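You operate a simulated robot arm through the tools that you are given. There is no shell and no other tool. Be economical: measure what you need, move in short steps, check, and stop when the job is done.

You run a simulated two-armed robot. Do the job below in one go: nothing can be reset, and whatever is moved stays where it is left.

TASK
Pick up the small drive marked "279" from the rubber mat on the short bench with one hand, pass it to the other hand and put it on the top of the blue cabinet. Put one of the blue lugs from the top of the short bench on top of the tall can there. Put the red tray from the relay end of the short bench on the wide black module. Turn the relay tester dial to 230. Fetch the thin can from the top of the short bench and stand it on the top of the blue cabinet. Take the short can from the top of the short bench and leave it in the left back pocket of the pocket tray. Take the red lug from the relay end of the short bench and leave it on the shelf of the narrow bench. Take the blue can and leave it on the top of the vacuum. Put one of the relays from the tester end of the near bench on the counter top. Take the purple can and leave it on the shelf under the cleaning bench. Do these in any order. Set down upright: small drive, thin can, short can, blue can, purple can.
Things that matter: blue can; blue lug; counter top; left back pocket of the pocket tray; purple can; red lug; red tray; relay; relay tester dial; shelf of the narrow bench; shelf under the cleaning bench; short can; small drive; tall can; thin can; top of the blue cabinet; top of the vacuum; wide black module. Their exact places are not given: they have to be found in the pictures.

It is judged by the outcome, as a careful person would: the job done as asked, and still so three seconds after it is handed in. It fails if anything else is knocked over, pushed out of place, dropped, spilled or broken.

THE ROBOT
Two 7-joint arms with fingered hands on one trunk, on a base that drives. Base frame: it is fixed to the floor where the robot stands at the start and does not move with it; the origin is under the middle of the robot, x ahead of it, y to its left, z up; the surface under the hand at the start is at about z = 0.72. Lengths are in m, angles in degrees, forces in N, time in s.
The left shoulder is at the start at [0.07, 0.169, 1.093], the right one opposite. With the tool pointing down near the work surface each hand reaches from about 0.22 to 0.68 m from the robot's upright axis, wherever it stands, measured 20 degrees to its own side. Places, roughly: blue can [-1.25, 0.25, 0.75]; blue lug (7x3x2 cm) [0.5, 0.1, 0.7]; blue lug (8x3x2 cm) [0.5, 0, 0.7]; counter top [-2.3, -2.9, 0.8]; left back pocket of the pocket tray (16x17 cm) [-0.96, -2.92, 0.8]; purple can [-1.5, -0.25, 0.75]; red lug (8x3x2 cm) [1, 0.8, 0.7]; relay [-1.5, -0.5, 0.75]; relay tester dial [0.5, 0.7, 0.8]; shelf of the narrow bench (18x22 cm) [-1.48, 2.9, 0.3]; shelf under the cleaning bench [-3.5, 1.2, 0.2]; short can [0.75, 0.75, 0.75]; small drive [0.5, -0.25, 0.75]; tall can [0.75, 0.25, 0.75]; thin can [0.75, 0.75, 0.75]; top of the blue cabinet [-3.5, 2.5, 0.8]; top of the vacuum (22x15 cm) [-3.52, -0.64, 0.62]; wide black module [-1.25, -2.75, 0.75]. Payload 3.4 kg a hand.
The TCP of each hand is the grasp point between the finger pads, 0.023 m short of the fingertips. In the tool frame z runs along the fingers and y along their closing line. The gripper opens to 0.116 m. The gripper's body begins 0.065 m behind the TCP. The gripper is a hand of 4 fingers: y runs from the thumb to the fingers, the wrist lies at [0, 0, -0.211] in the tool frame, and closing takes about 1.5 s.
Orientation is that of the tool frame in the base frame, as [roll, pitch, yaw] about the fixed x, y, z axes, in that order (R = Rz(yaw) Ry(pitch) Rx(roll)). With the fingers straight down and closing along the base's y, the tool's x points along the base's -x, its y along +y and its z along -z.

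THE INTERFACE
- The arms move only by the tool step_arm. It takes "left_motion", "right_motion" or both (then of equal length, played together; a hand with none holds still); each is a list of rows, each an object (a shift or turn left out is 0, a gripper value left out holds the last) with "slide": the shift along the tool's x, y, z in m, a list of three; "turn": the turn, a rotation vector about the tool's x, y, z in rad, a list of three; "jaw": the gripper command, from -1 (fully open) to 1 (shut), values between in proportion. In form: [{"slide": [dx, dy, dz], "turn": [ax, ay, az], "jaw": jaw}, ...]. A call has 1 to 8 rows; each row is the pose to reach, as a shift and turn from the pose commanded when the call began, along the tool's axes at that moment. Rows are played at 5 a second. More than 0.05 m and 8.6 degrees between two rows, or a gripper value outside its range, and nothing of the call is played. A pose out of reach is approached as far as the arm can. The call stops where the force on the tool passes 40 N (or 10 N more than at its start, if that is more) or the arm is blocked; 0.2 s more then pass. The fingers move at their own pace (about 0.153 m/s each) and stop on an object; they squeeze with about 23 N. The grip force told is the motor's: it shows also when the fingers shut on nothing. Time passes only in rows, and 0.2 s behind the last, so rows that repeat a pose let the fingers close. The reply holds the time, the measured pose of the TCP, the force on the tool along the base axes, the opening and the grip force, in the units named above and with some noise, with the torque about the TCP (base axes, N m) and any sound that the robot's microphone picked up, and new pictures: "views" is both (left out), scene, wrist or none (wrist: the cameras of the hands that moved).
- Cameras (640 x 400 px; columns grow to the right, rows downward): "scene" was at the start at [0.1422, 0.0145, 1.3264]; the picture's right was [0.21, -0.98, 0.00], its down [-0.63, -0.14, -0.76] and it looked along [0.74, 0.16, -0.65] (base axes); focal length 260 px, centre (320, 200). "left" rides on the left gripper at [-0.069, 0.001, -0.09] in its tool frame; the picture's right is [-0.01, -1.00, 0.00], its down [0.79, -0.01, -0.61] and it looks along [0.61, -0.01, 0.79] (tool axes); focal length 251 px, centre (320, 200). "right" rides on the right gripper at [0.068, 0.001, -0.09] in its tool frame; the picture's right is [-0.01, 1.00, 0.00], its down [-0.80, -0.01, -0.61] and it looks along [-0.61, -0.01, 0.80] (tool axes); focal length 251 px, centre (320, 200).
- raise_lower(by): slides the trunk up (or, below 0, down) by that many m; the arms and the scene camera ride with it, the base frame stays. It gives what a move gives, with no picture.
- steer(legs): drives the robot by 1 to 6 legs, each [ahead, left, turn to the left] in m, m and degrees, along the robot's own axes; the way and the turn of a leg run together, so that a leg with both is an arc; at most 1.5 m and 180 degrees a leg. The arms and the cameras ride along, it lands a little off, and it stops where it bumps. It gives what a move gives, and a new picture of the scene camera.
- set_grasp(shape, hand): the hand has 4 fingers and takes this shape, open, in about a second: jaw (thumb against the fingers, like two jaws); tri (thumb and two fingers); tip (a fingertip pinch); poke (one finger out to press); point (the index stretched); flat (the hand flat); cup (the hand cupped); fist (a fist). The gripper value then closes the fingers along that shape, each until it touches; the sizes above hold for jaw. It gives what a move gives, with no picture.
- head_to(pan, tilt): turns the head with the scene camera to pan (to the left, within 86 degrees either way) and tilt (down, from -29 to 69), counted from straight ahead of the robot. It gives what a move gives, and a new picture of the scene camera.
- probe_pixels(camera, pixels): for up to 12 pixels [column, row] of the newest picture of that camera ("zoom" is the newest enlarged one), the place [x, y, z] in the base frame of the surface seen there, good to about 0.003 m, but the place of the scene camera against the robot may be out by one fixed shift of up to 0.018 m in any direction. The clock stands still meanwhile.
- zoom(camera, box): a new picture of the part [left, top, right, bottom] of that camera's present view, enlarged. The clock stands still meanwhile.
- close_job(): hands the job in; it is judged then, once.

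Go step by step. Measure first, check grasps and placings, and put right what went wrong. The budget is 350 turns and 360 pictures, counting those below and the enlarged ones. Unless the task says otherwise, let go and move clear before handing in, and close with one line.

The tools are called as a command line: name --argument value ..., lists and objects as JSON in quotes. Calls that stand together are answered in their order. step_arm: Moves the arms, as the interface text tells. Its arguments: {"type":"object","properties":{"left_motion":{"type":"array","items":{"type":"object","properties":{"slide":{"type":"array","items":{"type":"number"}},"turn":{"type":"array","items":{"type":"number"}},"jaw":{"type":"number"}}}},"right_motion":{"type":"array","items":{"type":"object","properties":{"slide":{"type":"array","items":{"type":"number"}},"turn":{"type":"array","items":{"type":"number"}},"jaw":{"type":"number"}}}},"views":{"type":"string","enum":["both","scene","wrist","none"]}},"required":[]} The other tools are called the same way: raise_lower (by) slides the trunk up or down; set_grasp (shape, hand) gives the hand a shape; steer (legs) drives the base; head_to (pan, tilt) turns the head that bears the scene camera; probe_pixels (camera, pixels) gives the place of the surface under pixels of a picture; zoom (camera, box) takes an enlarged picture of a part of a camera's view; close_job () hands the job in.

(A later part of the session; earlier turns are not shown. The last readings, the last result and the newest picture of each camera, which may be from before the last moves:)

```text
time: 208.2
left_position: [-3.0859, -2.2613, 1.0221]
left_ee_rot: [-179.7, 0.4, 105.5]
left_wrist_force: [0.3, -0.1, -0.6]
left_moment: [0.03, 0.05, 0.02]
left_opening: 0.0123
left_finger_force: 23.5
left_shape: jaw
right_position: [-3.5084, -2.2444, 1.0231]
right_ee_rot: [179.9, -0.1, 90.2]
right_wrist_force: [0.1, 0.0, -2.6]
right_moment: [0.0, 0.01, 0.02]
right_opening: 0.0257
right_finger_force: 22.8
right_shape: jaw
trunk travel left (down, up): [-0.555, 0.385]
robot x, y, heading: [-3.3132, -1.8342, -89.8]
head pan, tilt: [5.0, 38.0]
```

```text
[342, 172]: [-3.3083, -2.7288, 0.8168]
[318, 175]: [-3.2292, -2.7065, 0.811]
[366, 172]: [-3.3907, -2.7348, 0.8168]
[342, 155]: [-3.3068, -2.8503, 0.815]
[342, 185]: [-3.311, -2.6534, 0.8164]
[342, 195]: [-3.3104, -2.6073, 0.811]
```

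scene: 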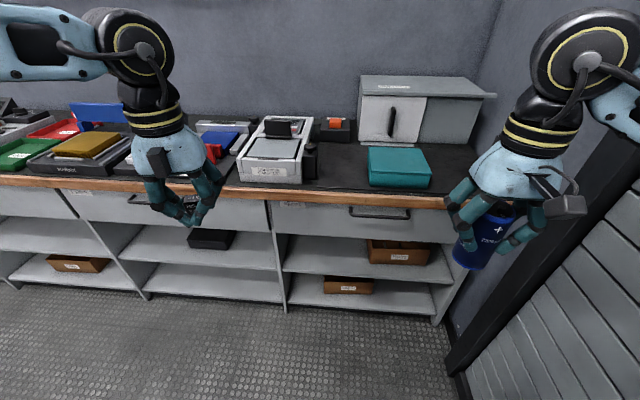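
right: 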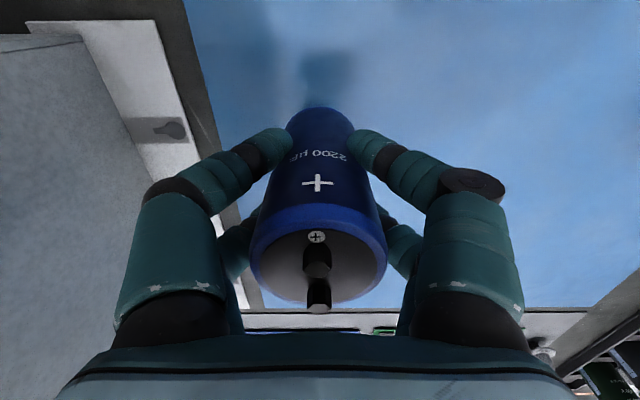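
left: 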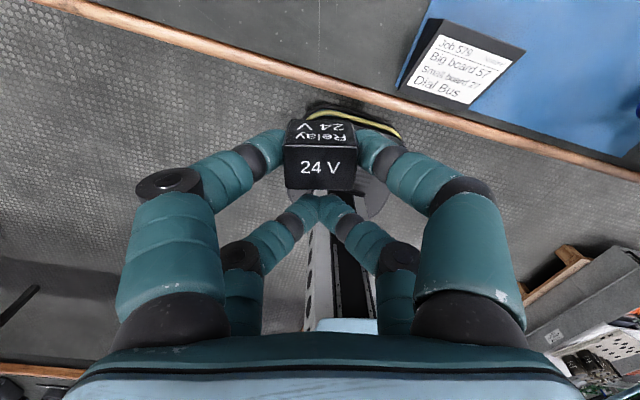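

step_arm --right_motion '[{"slide": [0.04, 0.02, 0]}, {"slide": [0.08, 0.04, 0]}, {"slide": [0.12, 0.06, 0]}]' --views "none"

steer --legs '[[0.4, 0, 0], [0, 0, -15]]'

head_to --pan 15 --tilt 55

```text
time: 209.0
left_position: [-3.0852, -2.2571, 1.0226]
left_ee_rot: [-179.5, 0.5, 105.5]
left_wrist_force: [0.9, 0.4, -0.8]
left_moment: [-0.01, -0.02, 0.01]
left_opening: 0.0124
left_finger_force: 22.6
left_shape: jaw
right_position: [-3.4482, -2.1213, 1.0228]
right_ee_rot: [-179.9, 0.0, 90.2]
right_wrist_force: [-0.8, 0.7, -2.3]
right_moment: [-0.01, 0.04, -0.02]
right_opening: 0.0257
right_finger_force: 23.5
right_shape: jaw
trunk travel left (down, up): [-0.555, 0.385]
robot x, y, heading: [-3.3159, -1.835, -89.8]
head pan, tilt: [5.0, 38.0]
```

```text
time: 212.4
left_position: [-3.2037, -2.7058, 1.0213]
left_ee_rot: [-179.7, 0.4, 90.6]
left_wrist_force: [0.4, -0.4, -0.1]
left_moment: [0.01, 0.01, -0.01]
left_opening: 0.0122
left_finger_force: 23.2
left_shape: jaw
right_position: [-3.5198, -2.4797, 1.0216]
right_ee_rot: [180.0, -0.1, 75.3]
right_wrist_force: [-0.5, 0.7, -3.9]
right_moment: [0.0, -0.02, 0.0]
right_opening: 0.0254
right_finger_force: 22.9
right_shape: jaw
trunk travel left (down, up): [-0.555, 0.385]
robot x, y, heading: [-3.3155, -2.238, -104.8]
head pan, tilt: [5.0, 38.0]
```

scene: 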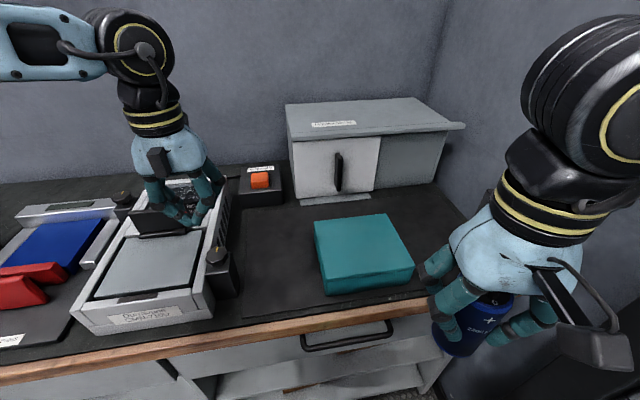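

```text
time: 213.2
left_position: [-3.2028, -2.707, 1.0208]
left_ee_rot: [-179.6, 0.4, 90.6]
left_wrist_force: [-0.2, -0.8, -0.6]
left_moment: [0.03, 0.02, -0.02]
left_opening: 0.012
left_finger_force: 23.6
left_shape: jaw
right_position: [-3.5192, -2.4811, 1.022]
right_ee_rot: [179.9, -0.2, 75.3]
right_wrist_force: [-0.7, -0.3, -3.4]
right_moment: [0.01, 0.02, 0.0]
right_opening: 0.0257
right_finger_force: 22.7
right_shape: jaw
trunk travel left (down, up): [-0.555, 0.385]
robot x, y, heading: [-3.3149, -2.2378, -104.8]
head pan, tilt: [15.0, 55.0]
```

scene: 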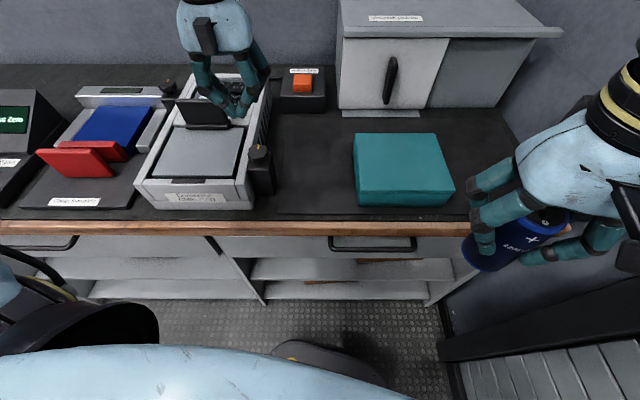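

step_arm --left_motion '[{"slide": [0.002, -0.045, 0]}, {"slide": [0.005, -0.09, 0]}, {"slide": [0.007, -0.107, 0.03]}, {"slide": [0.007, -0.107, 0.07]}, {"slide": [0.007, -0.107, 0.11]}]' --views "wrist"

```text
time: 214.4
left_position: [-3.3116, -2.7007, 0.9135]
left_ee_rot: [-179.6, 0.3, 90.6]
left_wrist_force: [-0.6, 0.3, 0.5]
left_moment: [0.03, -0.02, 0.04]
left_opening: 0.0121
left_finger_force: 23.0
left_shape: jaw
right_position: [-3.5207, -2.4821, 1.0216]
right_ee_rot: [-180.0, 0.0, 75.4]
right_wrist_force: [0.0, 0.1, -4.1]
right_moment: [-0.02, -0.04, -0.01]
right_opening: 0.0255
right_finger_force: 23.4
right_shape: jaw
trunk travel left (down, up): [-0.555, 0.385]
robot x, y, heading: [-3.3179, -2.2336, -104.5]
head pan, tilt: [15.0, 55.0]
```

left: 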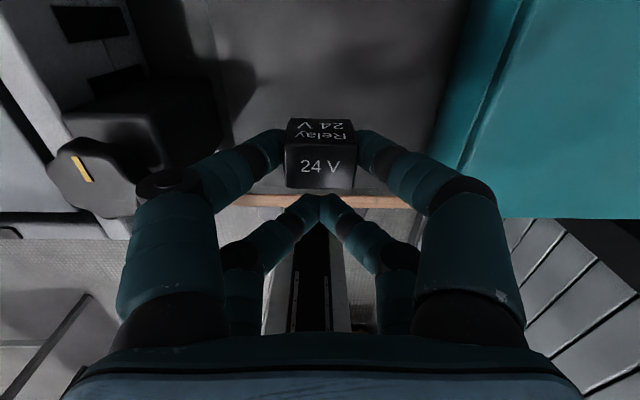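

probe_pixels --camera "left" --pixels '[[95, 160], [150, 110], [205, 110], [130, 140], [490, 60], [430, 150], [320, 60], [160, 185], [440, 185], [150, 230]]'

```text
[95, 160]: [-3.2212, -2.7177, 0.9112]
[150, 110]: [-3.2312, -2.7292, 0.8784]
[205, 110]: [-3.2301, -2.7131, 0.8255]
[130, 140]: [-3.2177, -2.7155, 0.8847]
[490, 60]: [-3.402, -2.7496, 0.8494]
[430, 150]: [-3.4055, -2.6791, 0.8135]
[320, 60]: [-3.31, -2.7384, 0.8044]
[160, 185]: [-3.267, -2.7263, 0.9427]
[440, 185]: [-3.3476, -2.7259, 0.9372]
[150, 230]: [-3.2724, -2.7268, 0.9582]
```

Clearances ~2.5 cm either side. Lower toward the surface (z 0.804).

step_arm --left_motion '[{"slide": [0, -0.005, 0.04]}, {"slide": [0, -0.005, 0.07]}, {"slide": [0, -0.005, 0.077]}, {"slide": [0, -0.005, 0.08]}]' --views "none"

```text
time: 215.4
left_position: [-3.3163, -2.7015, 0.8335]
left_ee_rot: [-179.6, 0.3, 90.6]
left_wrist_force: [-0.9, -0.9, 2.7]
left_moment: [-0.08, 0.0, 0.02]
left_opening: 0.0121
left_finger_force: 23.1
left_shape: jaw
right_position: [-3.5195, -2.481, 1.0223]
right_ee_rot: [-180.0, 0.0, 75.3]
right_wrist_force: [-0.3, 0.3, -3.6]
right_moment: [0.02, 0.0, -0.02]
right_opening: 0.0256
right_finger_force: 23.1
right_shape: jaw
trunk travel left (down, up): [-0.555, 0.385]
robot x, y, heading: [-3.3182, -2.2353, -104.7]
head pan, tilt: [15.0, 55.0]
```

Touching (2.7 N). Release narrowly and lift.

step_arm --left_motion '[{"slide": [0, 0, 0.001], "jaw": 0.5}, {"slide": [0, 0, 0.001], "jaw": 0.2}, {"slide": [0, 0, 0.001], "jaw": 0.2}, {"slide": [0, 0, -0.04]}, {"slide": [0, 0, -0.09]}, {"slide": [0, 0, -0.14]}, {"slide": [0.04, 0, -0.17]}]' --views "scene"

```text
time: 217.0
left_position: [-3.3159, -2.6585, 1.0024]
left_ee_rot: [-179.7, 0.5, 90.5]
left_wrist_force: [0.3, 0.3, -0.9]
left_moment: [-0.02, 0.02, 0.03]
left_opening: 0.0462
left_finger_force: 0.0
left_shape: jaw
right_position: [-3.5204, -2.4787, 1.0222]
right_ee_rot: [179.9, 0.1, 75.3]
right_wrist_force: [0.4, -1.1, -2.7]
right_moment: [-0.01, 0.01, 0.02]
right_opening: 0.0255
right_finger_force: 23.3
right_shape: jaw
trunk travel left (down, up): [-0.555, 0.385]
robot x, y, heading: [-3.3176, -2.2379, -104.6]
head pan, tilt: [15.0, 55.0]
```

scene: 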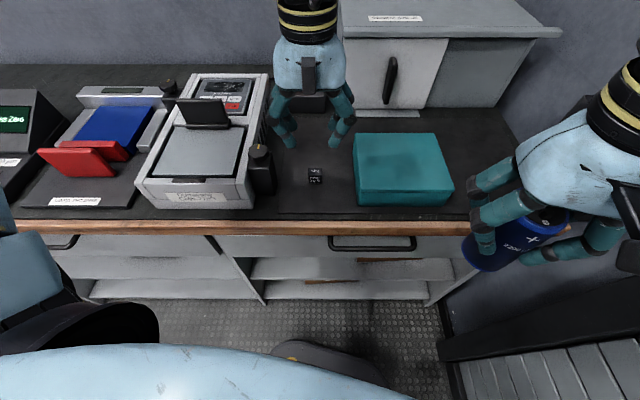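

zoom --camera "scene" --box '[230, 90, 470, 240]'

probe_pixels --camera "scene" --pixels '[[278, 214], [288, 208], [300, 216], [300, 208], [330, 217], [330, 209], [276, 200], [290, 200], [296, 108], [275, 130]]'

```text
2.67 times, centred on (350, 165) of scene
```

zoom: 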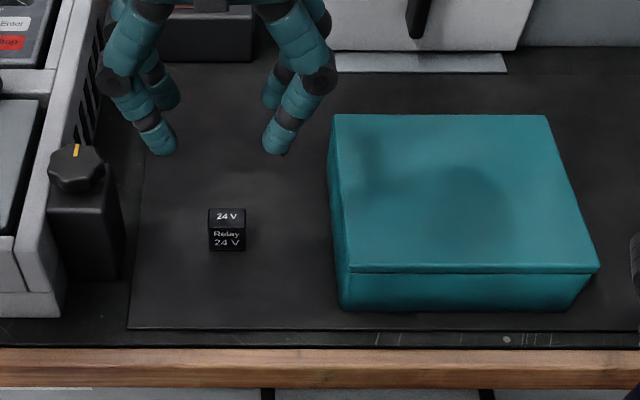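

```text
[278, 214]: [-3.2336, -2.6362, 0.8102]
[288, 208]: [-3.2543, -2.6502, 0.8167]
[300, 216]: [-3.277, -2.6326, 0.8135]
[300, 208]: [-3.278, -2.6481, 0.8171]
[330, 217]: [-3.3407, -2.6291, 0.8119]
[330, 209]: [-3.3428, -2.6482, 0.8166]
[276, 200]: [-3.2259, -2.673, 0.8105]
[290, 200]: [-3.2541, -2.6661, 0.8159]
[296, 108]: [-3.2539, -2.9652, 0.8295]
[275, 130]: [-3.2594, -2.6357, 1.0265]
```

The relay sits on a thin mat rather than bare counter; I'd prefer the counter itself. See what the fingertip pinch looks like for narrow gaps.

set_grasp --shape "tip" --hand "left"

step_arm --left_motion '[{"slide": [-0.02, 0, 0.03]}, {"slide": [-0.04, 0, 0.06]}]' --views "both"

```text
time: 217.9
left_position: [-3.3162, -2.6604, 1.001]
left_ee_rot: [-179.6, 0.4, 90.6]
left_wrist_force: [-0.9, 1.4, -0.3]
left_moment: [0.01, 0.0, 0.01]
left_opening: 0.1159
left_finger_force: 0.1
left_shape: tip
right_position: [-3.5186, -2.481, 1.0232]
right_ee_rot: [-180.0, -0.2, 75.3]
right_wrist_force: [0.0, 0.4, -2.5]
right_moment: [-0.02, 0.0, -0.02]
right_opening: 0.0255
right_finger_force: 23.2
right_shape: jaw
trunk travel left (down, up): [-0.555, 0.385]
robot x, y, heading: [-3.3151, -2.2321, -104.6]
head pan, tilt: [15.0, 55.0]
```

```text
time: 218.5
left_position: [-3.3151, -2.7028, 0.9408]
left_ee_rot: [-179.7, 0.4, 90.5]
left_wrist_force: [0.1, -0.5, -0.6]
left_moment: [-0.02, -0.03, -0.03]
left_opening: 0.1157
left_finger_force: 0.0
left_shape: tip
right_position: [-3.5187, -2.4833, 1.0221]
right_ee_rot: [-180.0, -0.1, 75.3]
right_wrist_force: [-0.1, 0.7, -2.5]
right_moment: [0.0, -0.02, 0.02]
right_opening: 0.0255
right_finger_force: 23.2
right_shape: jaw
trunk travel left (down, up): [-0.555, 0.385]
robot x, y, heading: [-3.317, -2.2389, -104.7]
head pan, tilt: [15.0, 55.0]
```

scene: 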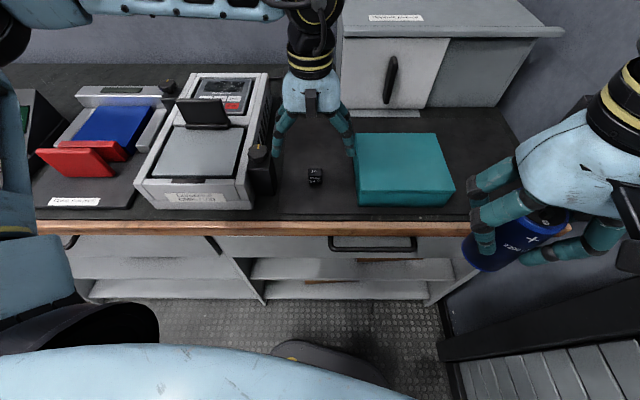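
left: 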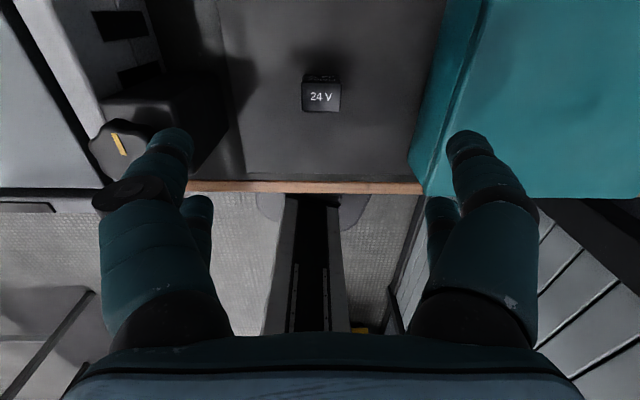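

Finger is near the knob; raise and test the closing pattern of this shape.

step_arm --left_motion '[{"slide": [0, 0, -0.04]}, {"slide": [0, 0, -0.04], "jaw": 0.2}, {"slide": [0, 0, -0.04], "jaw": 0.2}]' --views "wrist"

```text
time: 219.3
left_position: [-3.3153, -2.703, 0.9795]
left_ee_rot: [-179.6, 0.4, 90.5]
left_wrist_force: [-0.7, 1.1, -1.1]
left_moment: [-0.03, -0.02, -0.03]
left_opening: 0.047
left_finger_force: 0.1
left_shape: tip
right_position: [-3.5185, -2.48, 1.0224]
right_ee_rot: [-179.9, -0.1, 75.4]
right_wrist_force: [-0.4, -0.3, -2.9]
right_moment: [0.01, 0.0, -0.01]
right_opening: 0.0255
right_finger_force: 23.5
right_shape: jaw
trunk travel left (down, up): [-0.555, 0.385]
robot x, y, heading: [-3.3165, -2.2336, -104.8]
head pan, tilt: [15.0, 55.0]
```

left: 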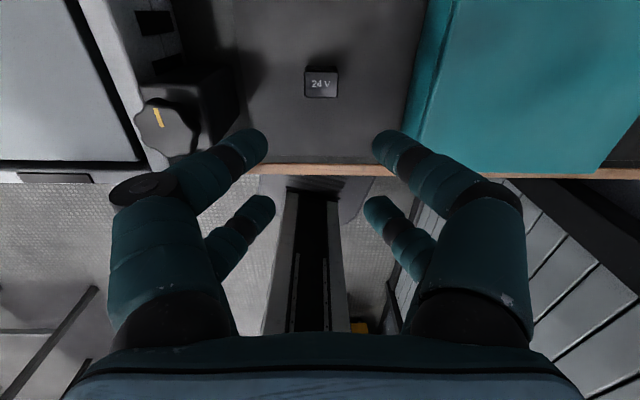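

probe_pixels --camera "left" --pixels '[[300, 160], [300, 164], [300, 168], [300, 172], [300, 176], [240, 160], [235, 120], [225, 150], [300, 120], [320, 85]]'

zoom --camera "left" --box '[220, 100, 400, 200]'

```text
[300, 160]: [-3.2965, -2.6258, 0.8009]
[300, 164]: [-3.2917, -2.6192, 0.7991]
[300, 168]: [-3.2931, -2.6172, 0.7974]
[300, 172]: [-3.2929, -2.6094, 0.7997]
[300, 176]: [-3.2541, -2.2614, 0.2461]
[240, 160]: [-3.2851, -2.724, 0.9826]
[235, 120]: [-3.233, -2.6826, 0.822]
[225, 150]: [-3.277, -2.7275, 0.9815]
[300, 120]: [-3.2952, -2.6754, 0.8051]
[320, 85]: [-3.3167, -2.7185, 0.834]
```

```text
3.56 times, centred on (310, 150) of left
```

zoom: 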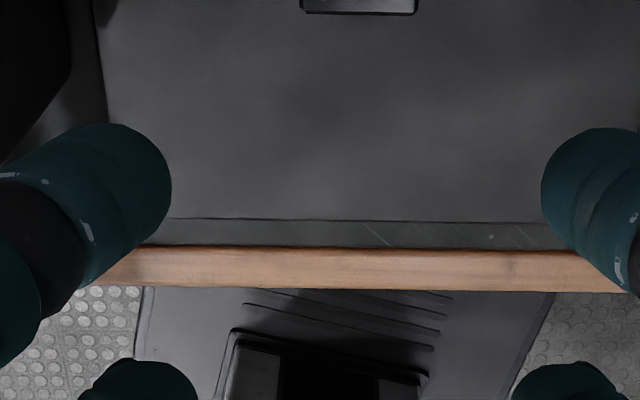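

I'll move it to bare counter at the mouth of the tray/Halbrix gap. Regrip with the far finger pair.

set_grasp --shape "jaw" --hand "left"

step_arm --left_motion '[{"slide": [0.0075, -0.001, 0.03], "jaw": 0}, {"slide": [0.0075, -0.001, 0.03], "jaw": 0}, {"slide": [0.0075, -0.001, 0.075]}, {"slide": [0.0075, -0.001, 0.115]}, {"slide": [0.0075, -0.001, 0.1475]}, {"slide": [0.0075, -0.001, 0.1475], "jaw": 1}, {"slide": [0.0075, -0.001, 0.1475], "jaw": 1}, {"slide": [0.0075, -0.001, 0.1475], "jaw": 1}]' --views "wrist"

```text
time: 220.2
left_position: [-3.3155, -2.7025, 0.9792]
left_ee_rot: [-179.6, 0.3, 90.6]
left_wrist_force: [-0.9, -0.4, -0.2]
left_moment: [0.0, -0.02, -0.01]
left_opening: 0.1157
left_finger_force: 0.1
left_shape: jaw
right_position: [-3.5182, -2.4812, 1.0224]
right_ee_rot: [-180.0, -0.1, 75.4]
right_wrist_force: [-0.5, 0.2, -1.4]
right_moment: [0.01, 0.01, -0.03]
right_opening: 0.0256
right_finger_force: 23.0
right_shape: jaw
trunk travel left (down, up): [-0.555, 0.385]
robot x, y, heading: [-3.3188, -2.2336, -104.6]
head pan, tilt: [15.0, 55.0]
```

```text
time: 222.0
left_position: [-3.3177, -2.6967, 0.8328]
left_ee_rot: [-179.6, 0.4, 90.6]
left_wrist_force: [-1.4, 0.7, -0.1]
left_moment: [0.02, 0.01, 0.03]
left_opening: 0.012
left_finger_force: 23.0
left_shape: jaw
right_position: [-3.5187, -2.481, 1.0228]
right_ee_rot: [180.0, 0.0, 75.3]
right_wrist_force: [0.2, -0.1, -2.5]
right_moment: [0.06, 0.03, 0.01]
right_opening: 0.0255
right_finger_force: 22.6
right_shape: jaw
trunk travel left (down, up): [-0.555, 0.385]
robot x, y, heading: [-3.3143, -2.2347, -104.8]
head pan, tilt: [15.0, 55.0]
```

left: 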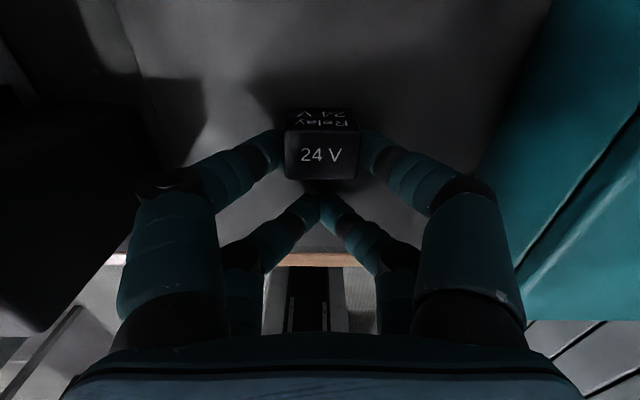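

Gripped. Lift, retreat, and go to the gap at x≈-2.23.

step_arm --left_motion '[{"slide": [0, 0, -0.05]}, {"slide": [0, 0, -0.1]}, {"slide": [0, 0, -0.15]}, {"slide": [0, 0, -0.18]}]' --views "none"

steer --legs '[[0, 0, 15], [-0.3, 0, 0], [0, 0.9, 0], [0.3, 0, 0]]'

head_to --pan 15 --tilt 60

```text
time: 223.0
left_position: [-3.318, -2.6908, 1.014]
left_ee_rot: [-179.7, 0.4, 90.6]
left_wrist_force: [0.1, 0.1, -0.3]
left_moment: [0.04, 0.02, -0.02]
left_opening: 0.0122
left_finger_force: 22.4
left_shape: jaw
right_position: [-3.5186, -2.4811, 1.0223]
right_ee_rot: [-180.0, -0.1, 75.3]
right_wrist_force: [0.6, -0.2, -1.4]
right_moment: [0.03, 0.0, -0.01]
right_opening: 0.0255
right_finger_force: 22.8
right_shape: jaw
trunk travel left (down, up): [-0.555, 0.385]
robot x, y, heading: [-3.3142, -2.2337, -104.6]
head pan, tilt: [15.0, 55.0]
```

```text
time: 232.1
left_position: [-2.283, -2.6832, 1.0137]
left_ee_rot: [-179.7, 0.4, 104.1]
left_wrist_force: [0.2, 0.2, -1.2]
left_moment: [-0.01, -0.03, 0.02]
left_opening: 0.0123
left_finger_force: 23.1
left_shape: jaw
right_position: [-2.5299, -2.5265, 1.022]
right_ee_rot: [-179.9, -0.1, 88.8]
right_wrist_force: [0.1, 0.2, -2.3]
right_moment: [-0.02, 0.01, 0.02]
right_opening: 0.0254
right_finger_force: 23.3
right_shape: jaw
trunk travel left (down, up): [-0.555, 0.385]
robot x, y, heading: [-2.3892, -2.234, -91.0]
head pan, tilt: [15.0, 55.0]
```

scene: 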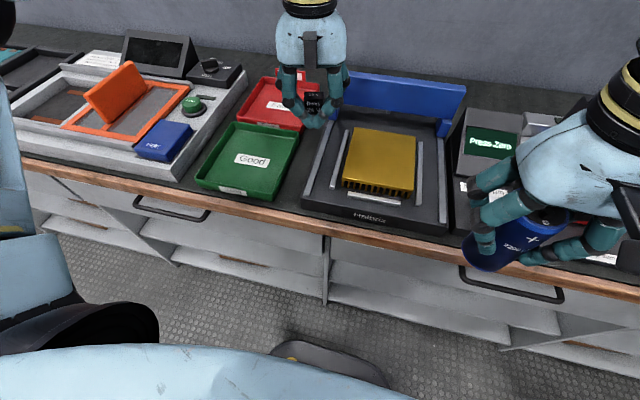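

```text
time: 232.7
left_position: [-2.2858, -2.6846, 1.0135]
left_ee_rot: [-179.6, 0.4, 104.1]
left_wrist_force: [-0.1, 0.5, 1.1]
left_moment: [-0.01, -0.01, 0.0]
left_opening: 0.0119
left_finger_force: 23.1
left_shape: jaw
right_position: [-2.5305, -2.526, 1.0226]
right_ee_rot: [-180.0, -0.1, 88.7]
right_wrist_force: [1.0, 0.0, -2.8]
right_moment: [-0.01, -0.02, 0.0]
right_opening: 0.0254
right_finger_force: 22.9
right_shape: jaw
trunk travel left (down, up): [-0.555, 0.385]
robot x, y, heading: [-2.3895, -2.2406, -90.8]
head pan, tilt: [15.0, 60.0]
```

scene: 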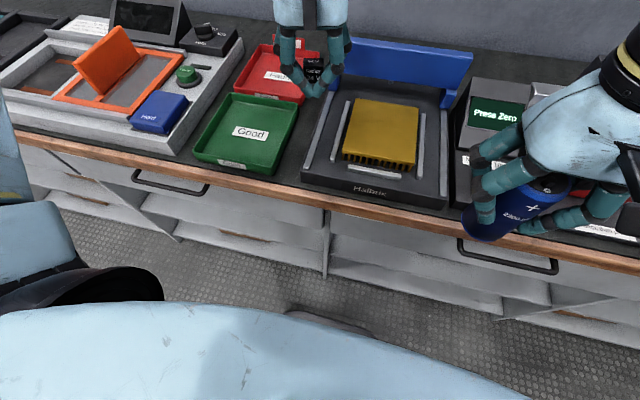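

step_arm --left_motion '[{"slide": [0.02, 0.03, 0.0], "turn": [0, 0, 0.12]}, {"slide": [0.04, 0.055, 0.0], "turn": [0, 0, 0.24]}, {"slide": [0.0545, 0.0732, 0.03], "turn": [0, 0, 0.24]}, {"slide": [0.0545, 0.0732, 0.07], "turn": [0, 0, 0.24]}, {"slide": [0.0545, 0.0732, 0.1], "turn": [0, 0, 0.24]}]' --views "wrist"

```text
time: 233.9
left_position: [-2.2248, -2.6142, 0.9117]
left_ee_rot: [-179.7, 0.5, 90.4]
left_wrist_force: [-0.4, 0.0, -0.5]
left_moment: [0.04, 0.0, 0.03]
left_opening: 0.0121
left_finger_force: 22.9
left_shape: jaw
right_position: [-2.5303, -2.5263, 1.0228]
right_ee_rot: [-180.0, -0.2, 88.6]
right_wrist_force: [0.3, 0.2, -3.0]
right_moment: [0.01, -0.01, -0.01]
right_opening: 0.0253
right_finger_force: 23.3
right_shape: jaw
trunk travel left (down, up): [-0.555, 0.385]
robot x, y, heading: [-2.3898, -2.239, -91.2]
head pan, tilt: [15.0, 60.0]
```

left: 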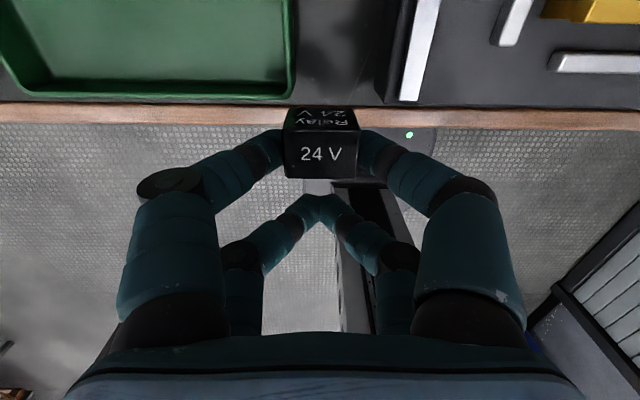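

probe_pixels --camera "left" --pixels '[[280, 98], [292, 70], [395, 100], [378, 80], [335, 95], [250, 102], [250, 122], [335, 60], [420, 105], [320, 112]]'

zoom --camera "left" --box '[220, 20, 460, 170]'

```text
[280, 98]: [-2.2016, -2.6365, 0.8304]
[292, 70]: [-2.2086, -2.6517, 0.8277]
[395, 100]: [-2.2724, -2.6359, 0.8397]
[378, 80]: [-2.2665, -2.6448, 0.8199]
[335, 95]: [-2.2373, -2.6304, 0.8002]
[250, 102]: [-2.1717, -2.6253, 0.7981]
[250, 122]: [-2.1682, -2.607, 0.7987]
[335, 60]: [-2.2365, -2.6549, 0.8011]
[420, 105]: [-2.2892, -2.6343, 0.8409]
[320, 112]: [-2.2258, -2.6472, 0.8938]
```

```text
2.67 times, centred on (340, 95) of left
```

zoom: 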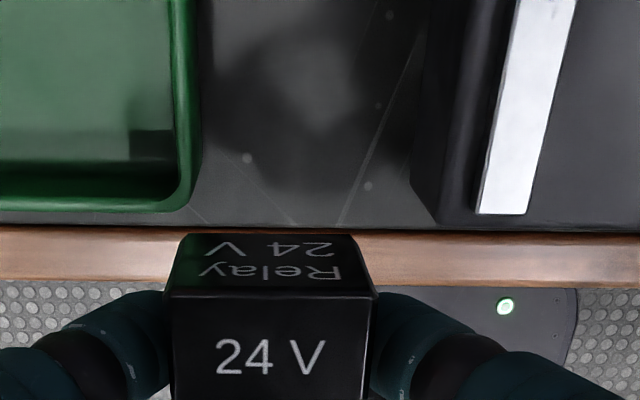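

The gap is 5.5 cm; I'll set the relay at its mouth, then push it inward with closed fingertips. Lower now.

step_arm --left_motion '[{"slide": [0.012, -0.0115, 0.03]}, {"slide": [0.012, -0.0115, 0.065]}, {"slide": [0.012, -0.0115, 0.08]}, {"slide": [0.012, -0.0115, 0.083]}]' --views "wrist"

```text
time: 234.9
left_position: [-2.2383, -2.6007, 0.8294]
left_ee_rot: [-179.6, 0.5, 90.3]
left_wrist_force: [-0.4, -0.2, 0.1]
left_moment: [0.02, -0.02, 0.02]
left_opening: 0.0121
left_finger_force: 23.0
left_shape: jaw
right_position: [-2.5298, -2.526, 1.0217]
right_ee_rot: [180.0, -0.2, 88.7]
right_wrist_force: [-0.1, -0.3, -2.7]
right_moment: [0.02, 0.0, 0.02]
right_opening: 0.0253
right_finger_force: 22.4
right_shape: jaw
trunk travel left (down, up): [-0.555, 0.385]
robot x, y, heading: [-2.3912, -2.2383, -91.4]
head pan, tilt: [15.0, 60.0]
```

left: 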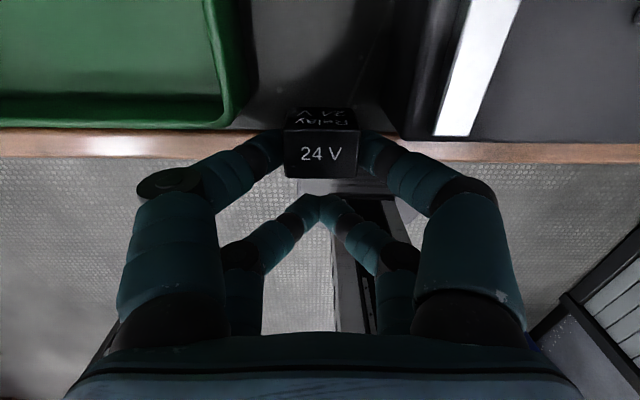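

step_arm --left_motion '[{"slide": [0, 0, 0.002]}, {"slide": [0, 0, 0.002], "jaw": 0.75}, {"slide": [0, 0, 0.002], "jaw": 0.6}, {"slide": [0, 0, 0.002], "jaw": 0.6}, {"slide": [0, 0, -0.03], "jaw": 0.6}, {"slide": [0, 0, -0.06]}]' --views "wrist"

```text
time: 236.3
left_position: [-2.2382, -2.6022, 0.8884]
left_ee_rot: [-179.9, 0.4, 90.4]
left_wrist_force: [-0.5, -0.5, 0.6]
left_moment: [0.0, 0.01, 0.03]
left_opening: 0.0242
left_finger_force: 0.0
left_shape: jaw
right_position: [-2.5308, -2.5249, 1.0224]
right_ee_rot: [-180.0, -0.1, 88.8]
right_wrist_force: [-0.6, 0.0, -2.5]
right_moment: [0.0, -0.03, 0.0]
right_opening: 0.0255
right_finger_force: 23.1
right_shape: jaw
trunk travel left (down, up): [-0.555, 0.385]
robot x, y, heading: [-2.3895, -2.2418, -91.6]
head pan, tilt: [15.0, 60.0]
```

left: 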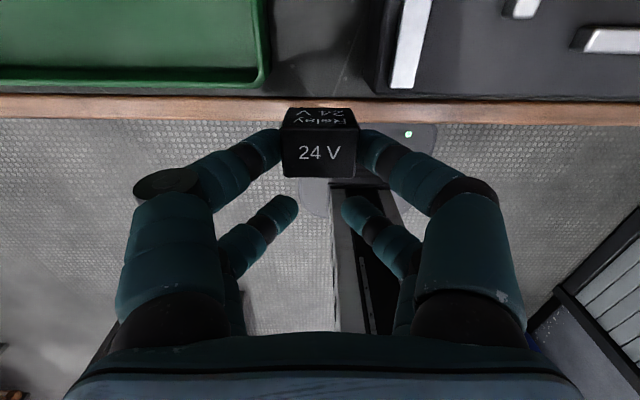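

Still held (opening under relay width). Lower again and open more.

step_arm --left_motion '[{"slide": [0, 0, 0.03]}, {"slide": [0, 0, 0.058]}, {"slide": [0, 0, 0.061]}, {"slide": [0, 0, 0.061], "jaw": 0.4}, {"slide": [0, 0, 0.061], "jaw": 0.3}, {"slide": [0, 0, 0.061], "jaw": 0.3}, {"slide": [0, 0, 0.03]}, {"slide": [0, 0, -0.01]}]' --views "wrist"

```text
time: 238.1
left_position: [-2.2364, -2.6012, 0.8984]
left_ee_rot: [-179.7, 0.6, 90.4]
left_wrist_force: [0.1, 0.0, 1.4]
left_moment: [-0.02, 0.02, -0.01]
left_opening: 0.0401
left_finger_force: 0.1
left_shape: jaw
right_position: [-2.5308, -2.5256, 1.0214]
right_ee_rot: [180.0, 0.0, 88.7]
right_wrist_force: [-0.2, 0.7, -2.4]
right_moment: [0.0, 0.0, 0.02]
right_opening: 0.0256
right_finger_force: 22.8
right_shape: jaw
trunk travel left (down, up): [-0.555, 0.385]
robot x, y, heading: [-2.3899, -2.2404, -91.1]
head pan, tilt: [15.0, 60.0]
```

left: 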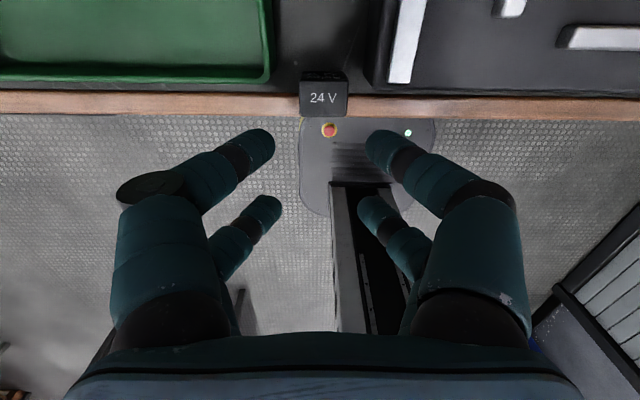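

probe_pixels --camera "left" --pixels '[[302, 100], [346, 100], [323, 114], [323, 84], [323, 78], [270, 78], [372, 75]]'

```text
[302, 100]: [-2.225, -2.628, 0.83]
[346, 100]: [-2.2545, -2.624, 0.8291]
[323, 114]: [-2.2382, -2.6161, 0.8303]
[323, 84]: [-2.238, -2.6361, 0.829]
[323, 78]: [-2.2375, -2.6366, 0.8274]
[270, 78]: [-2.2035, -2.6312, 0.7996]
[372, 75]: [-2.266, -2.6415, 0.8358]
```

step_arm --left_motion '[{"slide": [0.029, -0.002, 0], "jaw": 1}, {"slide": [0.029, -0.002, 0], "jaw": 1}, {"slide": [0.029, -0.002, 0.04], "jaw": 1}, {"slide": [0.029, -0.002, 0.068], "jaw": 1}, {"slide": [0.015, -0.002, 0.068]}, {"slide": [0.0, -0.002, 0.068]}, {"slide": [-0.012, -0.002, 0.068]}, {"slide": [-0.021, -0.002, 0.068]}]' --views "wrist"

```text
time: 239.9
left_position: [-2.2388, -2.6232, 0.8326]
left_ee_rot: [-179.6, 0.7, 90.5]
left_wrist_force: [17.9, 9.0, 23.0]
left_moment: [-0.49, 0.75, 0.05]
left_opening: 0.0
left_finger_force: 23.2
left_shape: jaw
right_position: [-2.5276, -2.5251, 1.0234]
right_ee_rot: [-179.8, 0.0, 88.8]
right_wrist_force: [-0.5, -0.6, -2.6]
right_moment: [0.03, -0.01, -0.01]
right_opening: 0.0257
right_finger_force: 22.5
right_shape: jaw
trunk travel left (down, up): [-0.555, 0.385]
robot x, y, heading: [-2.3901, -2.2386, -91.1]
head pan, tilt: [15.0, 60.0]
```

left: 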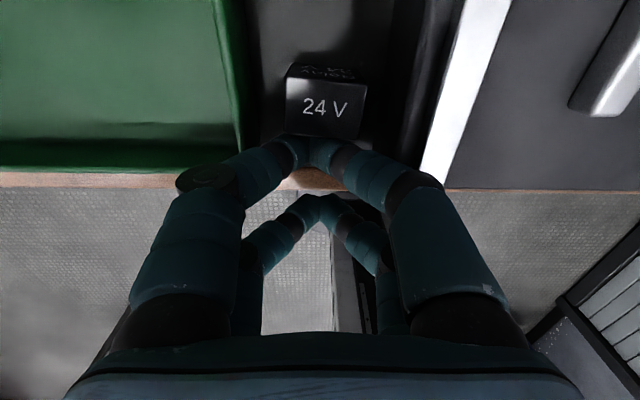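

Relay is in the gap now. Some contact force on the hand; retreat straight up.

step_arm --left_motion '[{"slide": [0.004, 0, -0.02]}, {"slide": [0.02, 0, -0.06]}, {"slide": [0.05, 0, -0.1]}, {"slide": [0.09, 0, -0.13]}]' --views "both"

zoom --camera "scene" --box '[180, 20, 420, 210]'

```text
time: 240.9
left_position: [-2.2393, -2.5285, 0.9603]
left_ee_rot: [-179.7, 0.5, 90.3]
left_wrist_force: [0.3, 0.4, -0.1]
left_moment: [-0.05, -0.01, 0.0]
left_opening: 0.0
left_finger_force: 23.3
left_shape: jaw
right_position: [-2.5306, -2.5239, 1.0238]
right_ee_rot: [-180.0, 0.1, 88.7]
right_wrist_force: [-0.7, 0.2, -2.6]
right_moment: [-0.02, 0.03, -0.03]
right_opening: 0.0257
right_finger_force: 23.0
right_shape: jaw
trunk travel left (down, up): [-0.555, 0.385]
robot x, y, heading: [-2.3911, -2.2398, -91.3]
head pan, tilt: [15.0, 60.0]
```

scene: 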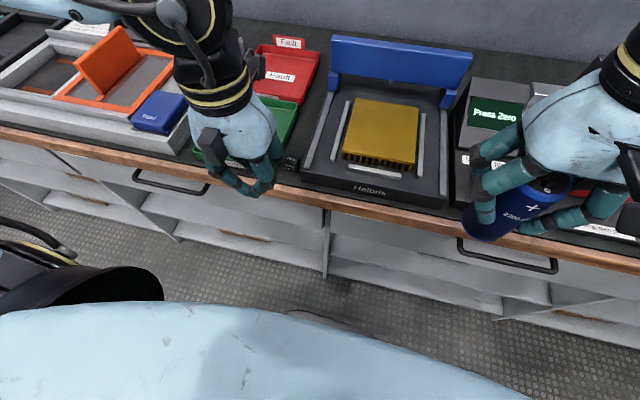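
left: 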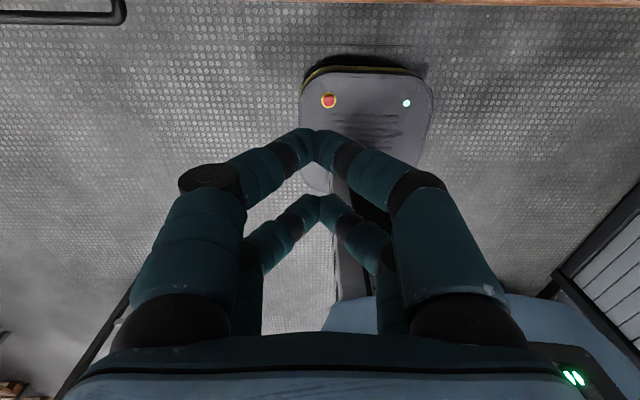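

```text
2.11 times, centred on (300, 115) of scene
```

zoom: 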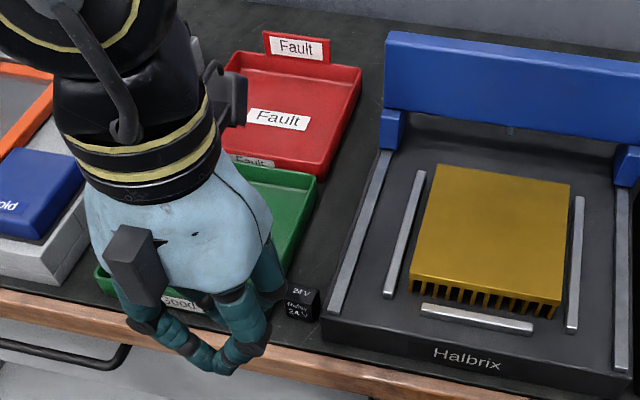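

Relay rests on the bare counter in the gap; tray and device look unmoved. Now head for the vacuum with the blue can.

steer --legs '[[-0.6, 0, 0], [0, 0, -90]]'

head_to --pan -25 --tilt 25

```text
time: 248.2
left_position: [-2.6738, -1.7841, 0.9601]
left_ee_rot: [-179.6, 0.6, -1.8]
left_wrist_force: [0.0, -0.2, 0.4]
left_moment: [-0.03, 0.02, 0.02]
left_opening: 0.0
left_finger_force: 22.9
left_shape: jaw
right_position: [-2.6582, -1.4941, 1.0215]
right_ee_rot: [-179.9, -0.1, -3.5]
right_wrist_force: [0.2, -0.1, -2.6]
right_moment: [0.03, -0.03, 0.0]
right_opening: 0.0255
right_finger_force: 23.6
right_shape: jaw
trunk travel left (down, up): [-0.555, 0.385]
robot x, y, heading: [-2.3785, -1.6461, 176.5]
head pan, tilt: [15.0, 60.0]
```

scene: 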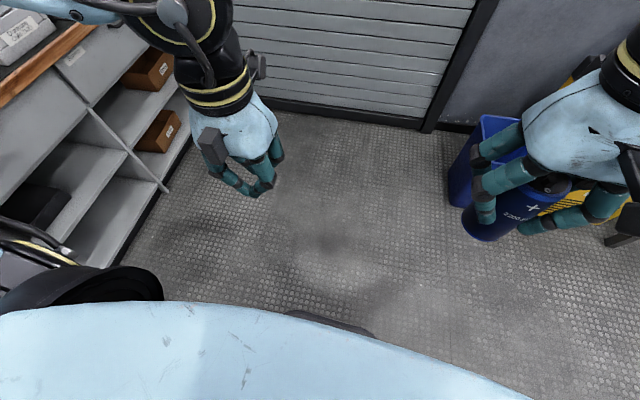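

```text
time: 249.3
left_position: [-2.6765, -1.7833, 0.9606]
left_ee_rot: [-179.8, 0.5, -1.9]
left_wrist_force: [0.5, -0.1, 1.4]
left_moment: [-0.01, -0.03, 0.0]
left_opening: 0.0
left_finger_force: 22.5
left_shape: jaw
right_position: [-2.6579, -1.4937, 1.0228]
right_ee_rot: [-179.9, -0.1, -3.4]
right_wrist_force: [0.7, 0.4, -2.5]
right_moment: [0.01, 0.0, 0.0]
right_opening: 0.0253
right_finger_force: 22.9
right_shape: jaw
trunk travel left (down, up): [-0.555, 0.385]
robot x, y, heading: [-2.3766, -1.6428, 176.7]
head pan, tilt: [-25.0, 25.0]
```

scene: 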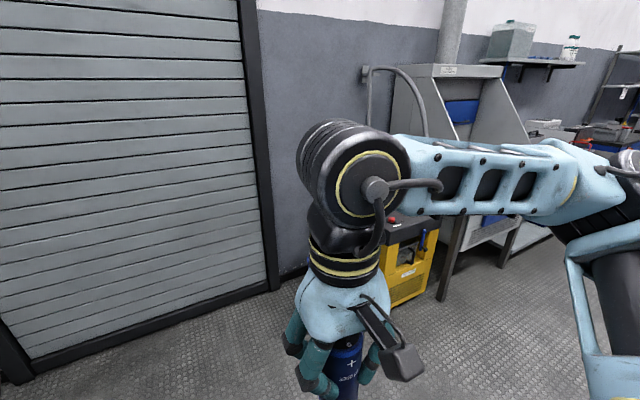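

steer --legs '[[0, -0.8, 3.5]]'

head_to --pan 5 --tilt 35

```text
time: 253.6
left_position: [-2.6437, -0.9922, 0.9588]
left_ee_rot: [-179.7, 0.5, 2.2]
left_wrist_force: [-0.4, -0.1, 0.5]
left_moment: [-0.01, -0.01, 0.0]
left_opening: 0.0
left_finger_force: 22.6
left_shape: jaw
right_position: [-2.647, -0.7007, 1.0227]
right_ee_rot: [179.9, -0.2, 0.6]
right_wrist_force: [-0.7, -0.1, -2.0]
right_moment: [-0.04, -0.01, -0.03]
right_opening: 0.0253
right_finger_force: 22.5
right_shape: jaw
trunk travel left (down, up): [-0.555, 0.385]
robot x, y, heading: [-2.3574, -0.8341, -179.5]
head pan, tilt: [-25.0, 25.0]
```

scene: 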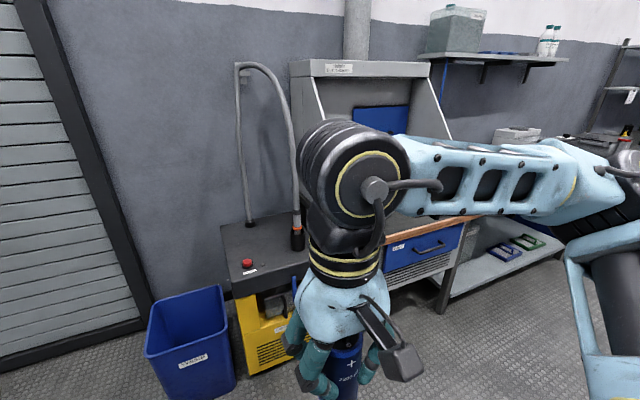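

```text
time: 254.6
left_position: [-2.644, -0.9916, 0.9604]
left_ee_rot: [-179.7, 0.5, 2.1]
left_wrist_force: [-0.4, -0.2, 0.1]
left_moment: [0.0, 0.0, -0.01]
left_opening: 0.0
left_finger_force: 23.1
left_shape: jaw
right_position: [-2.6474, -0.701, 1.0223]
right_ee_rot: [179.9, -0.1, 0.5]
right_wrist_force: [0.7, -1.1, -2.5]
right_moment: [-0.02, 0.01, 0.02]
right_opening: 0.0254
right_finger_force: 23.7
right_shape: jaw
trunk travel left (down, up): [-0.555, 0.385]
robot x, y, heading: [-2.3563, -0.8262, -179.4]
head pan, tilt: [5.0, 35.0]
```

scene: 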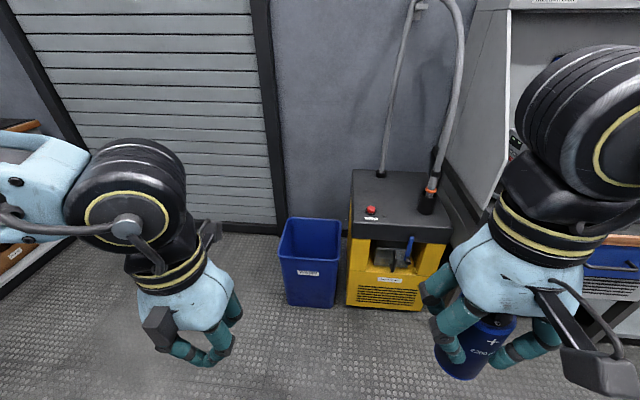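

zoom --camera "scene" --box '[330, 150, 470, 250]'

probe_pixels --camera "scene" --pixels '[[395, 200], [358, 220], [420, 230], [357, 178], [425, 180], [425, 205], [370, 212], [384, 172], [395, 220]]'

```text
4.00 times, centred on (400, 200) of scene
```

zoom: 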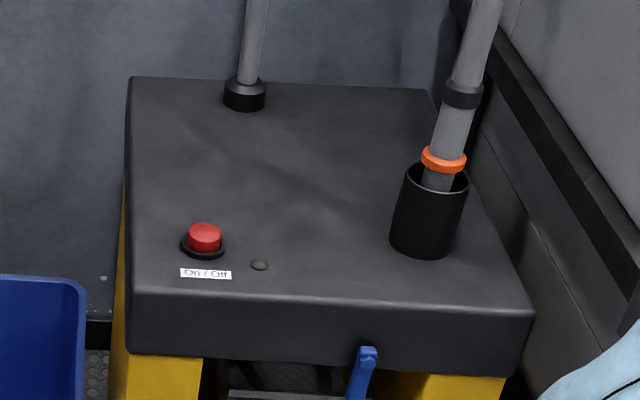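

```text
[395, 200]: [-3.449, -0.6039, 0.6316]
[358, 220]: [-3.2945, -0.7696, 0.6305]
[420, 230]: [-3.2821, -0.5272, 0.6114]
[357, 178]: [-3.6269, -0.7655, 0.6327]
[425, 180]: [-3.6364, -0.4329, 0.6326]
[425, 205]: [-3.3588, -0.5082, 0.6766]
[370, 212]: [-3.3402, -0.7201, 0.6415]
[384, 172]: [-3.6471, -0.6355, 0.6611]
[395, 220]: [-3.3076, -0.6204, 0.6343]
```

probe_pixels --camera "scene" --pixels '[[428, 192], [434, 170], [437, 155], [444, 135], [452, 115], [459, 80], [458, 40], [382, 150], [400, 60], [285, 240], [335, 240], [330, 300]]'

```text
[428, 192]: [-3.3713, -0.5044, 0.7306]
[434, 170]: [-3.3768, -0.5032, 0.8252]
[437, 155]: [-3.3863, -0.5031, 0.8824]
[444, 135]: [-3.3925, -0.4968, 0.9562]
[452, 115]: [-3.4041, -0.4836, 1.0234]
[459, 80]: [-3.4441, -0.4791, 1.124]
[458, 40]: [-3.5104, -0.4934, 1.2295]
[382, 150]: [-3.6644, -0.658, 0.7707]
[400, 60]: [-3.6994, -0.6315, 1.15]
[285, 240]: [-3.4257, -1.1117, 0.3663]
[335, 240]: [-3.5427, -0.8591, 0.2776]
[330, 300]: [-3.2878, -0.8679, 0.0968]
```

The pipe and cabinet to the right of the vacuum block the right forearm; this placing suits the left arm. I'll return to the near bench, set the blue can down and regrasp it with the left, taking purple with the right.

steer --legs '[[0, 0.85, -0.6], [-1.4, 0, 0], [-0.62, 0, 0], [0, -1.2, 0]]'

head_to --pan 0 --tilt 45

```text
time: 274.4
left_position: [-0.5881, -0.6752, 0.9591]
left_ee_rot: [-179.7, 0.6, -0.6]
left_wrist_force: [0.2, 0.4, 0.0]
left_moment: [-0.02, 0.0, 0.0]
left_opening: 0.0
left_finger_force: 22.6
left_shape: jaw
right_position: [-0.5772, -0.385, 1.0222]
right_ee_rot: [180.0, -0.1, -2.2]
right_wrist_force: [-0.5, -0.5, -3.4]
right_moment: [-0.01, 0.0, -0.03]
right_opening: 0.0256
right_finger_force: 23.0
right_shape: jaw
trunk travel left (down, up): [-0.555, 0.385]
robot x, y, heading: [-0.2918, -0.5307, 177.9]
head pan, tilt: [5.0, 35.0]
```

scene: 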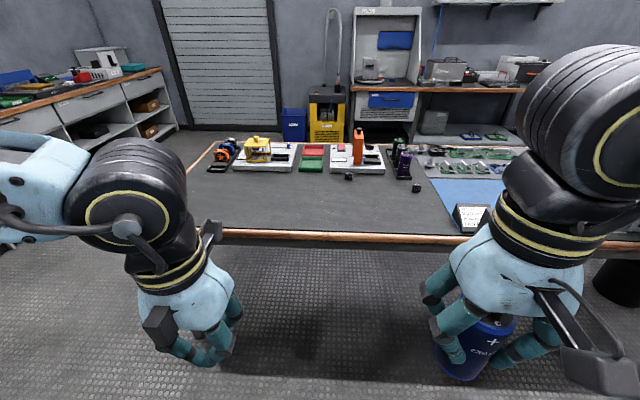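

```text
time: 275.1
left_position: [-0.5884, -0.675, 0.9608]
left_ee_rot: [-179.7, 0.5, -0.7]
left_wrist_force: [-0.5, -0.6, -0.3]
left_moment: [0.03, 0.05, 0.0]
left_opening: 0.0
left_finger_force: 22.9
left_shape: jaw
right_position: [-0.5775, -0.3846, 1.023]
right_ee_rot: [-180.0, 0.0, -2.3]
right_wrist_force: [0.1, -0.6, -2.4]
right_moment: [-0.02, 0.01, -0.04]
right_opening: 0.0252
right_finger_force: 22.9
right_shape: jaw
trunk travel left (down, up): [-0.555, 0.385]
robot x, y, heading: [-0.2962, -0.5325, 177.9]
head pan, tilt: [0.0, 45.0]
```

scene: 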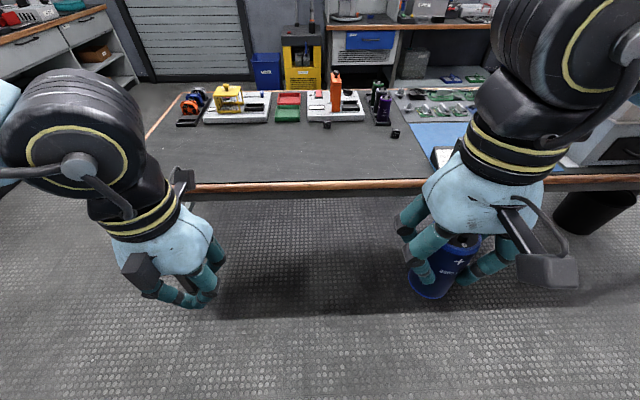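

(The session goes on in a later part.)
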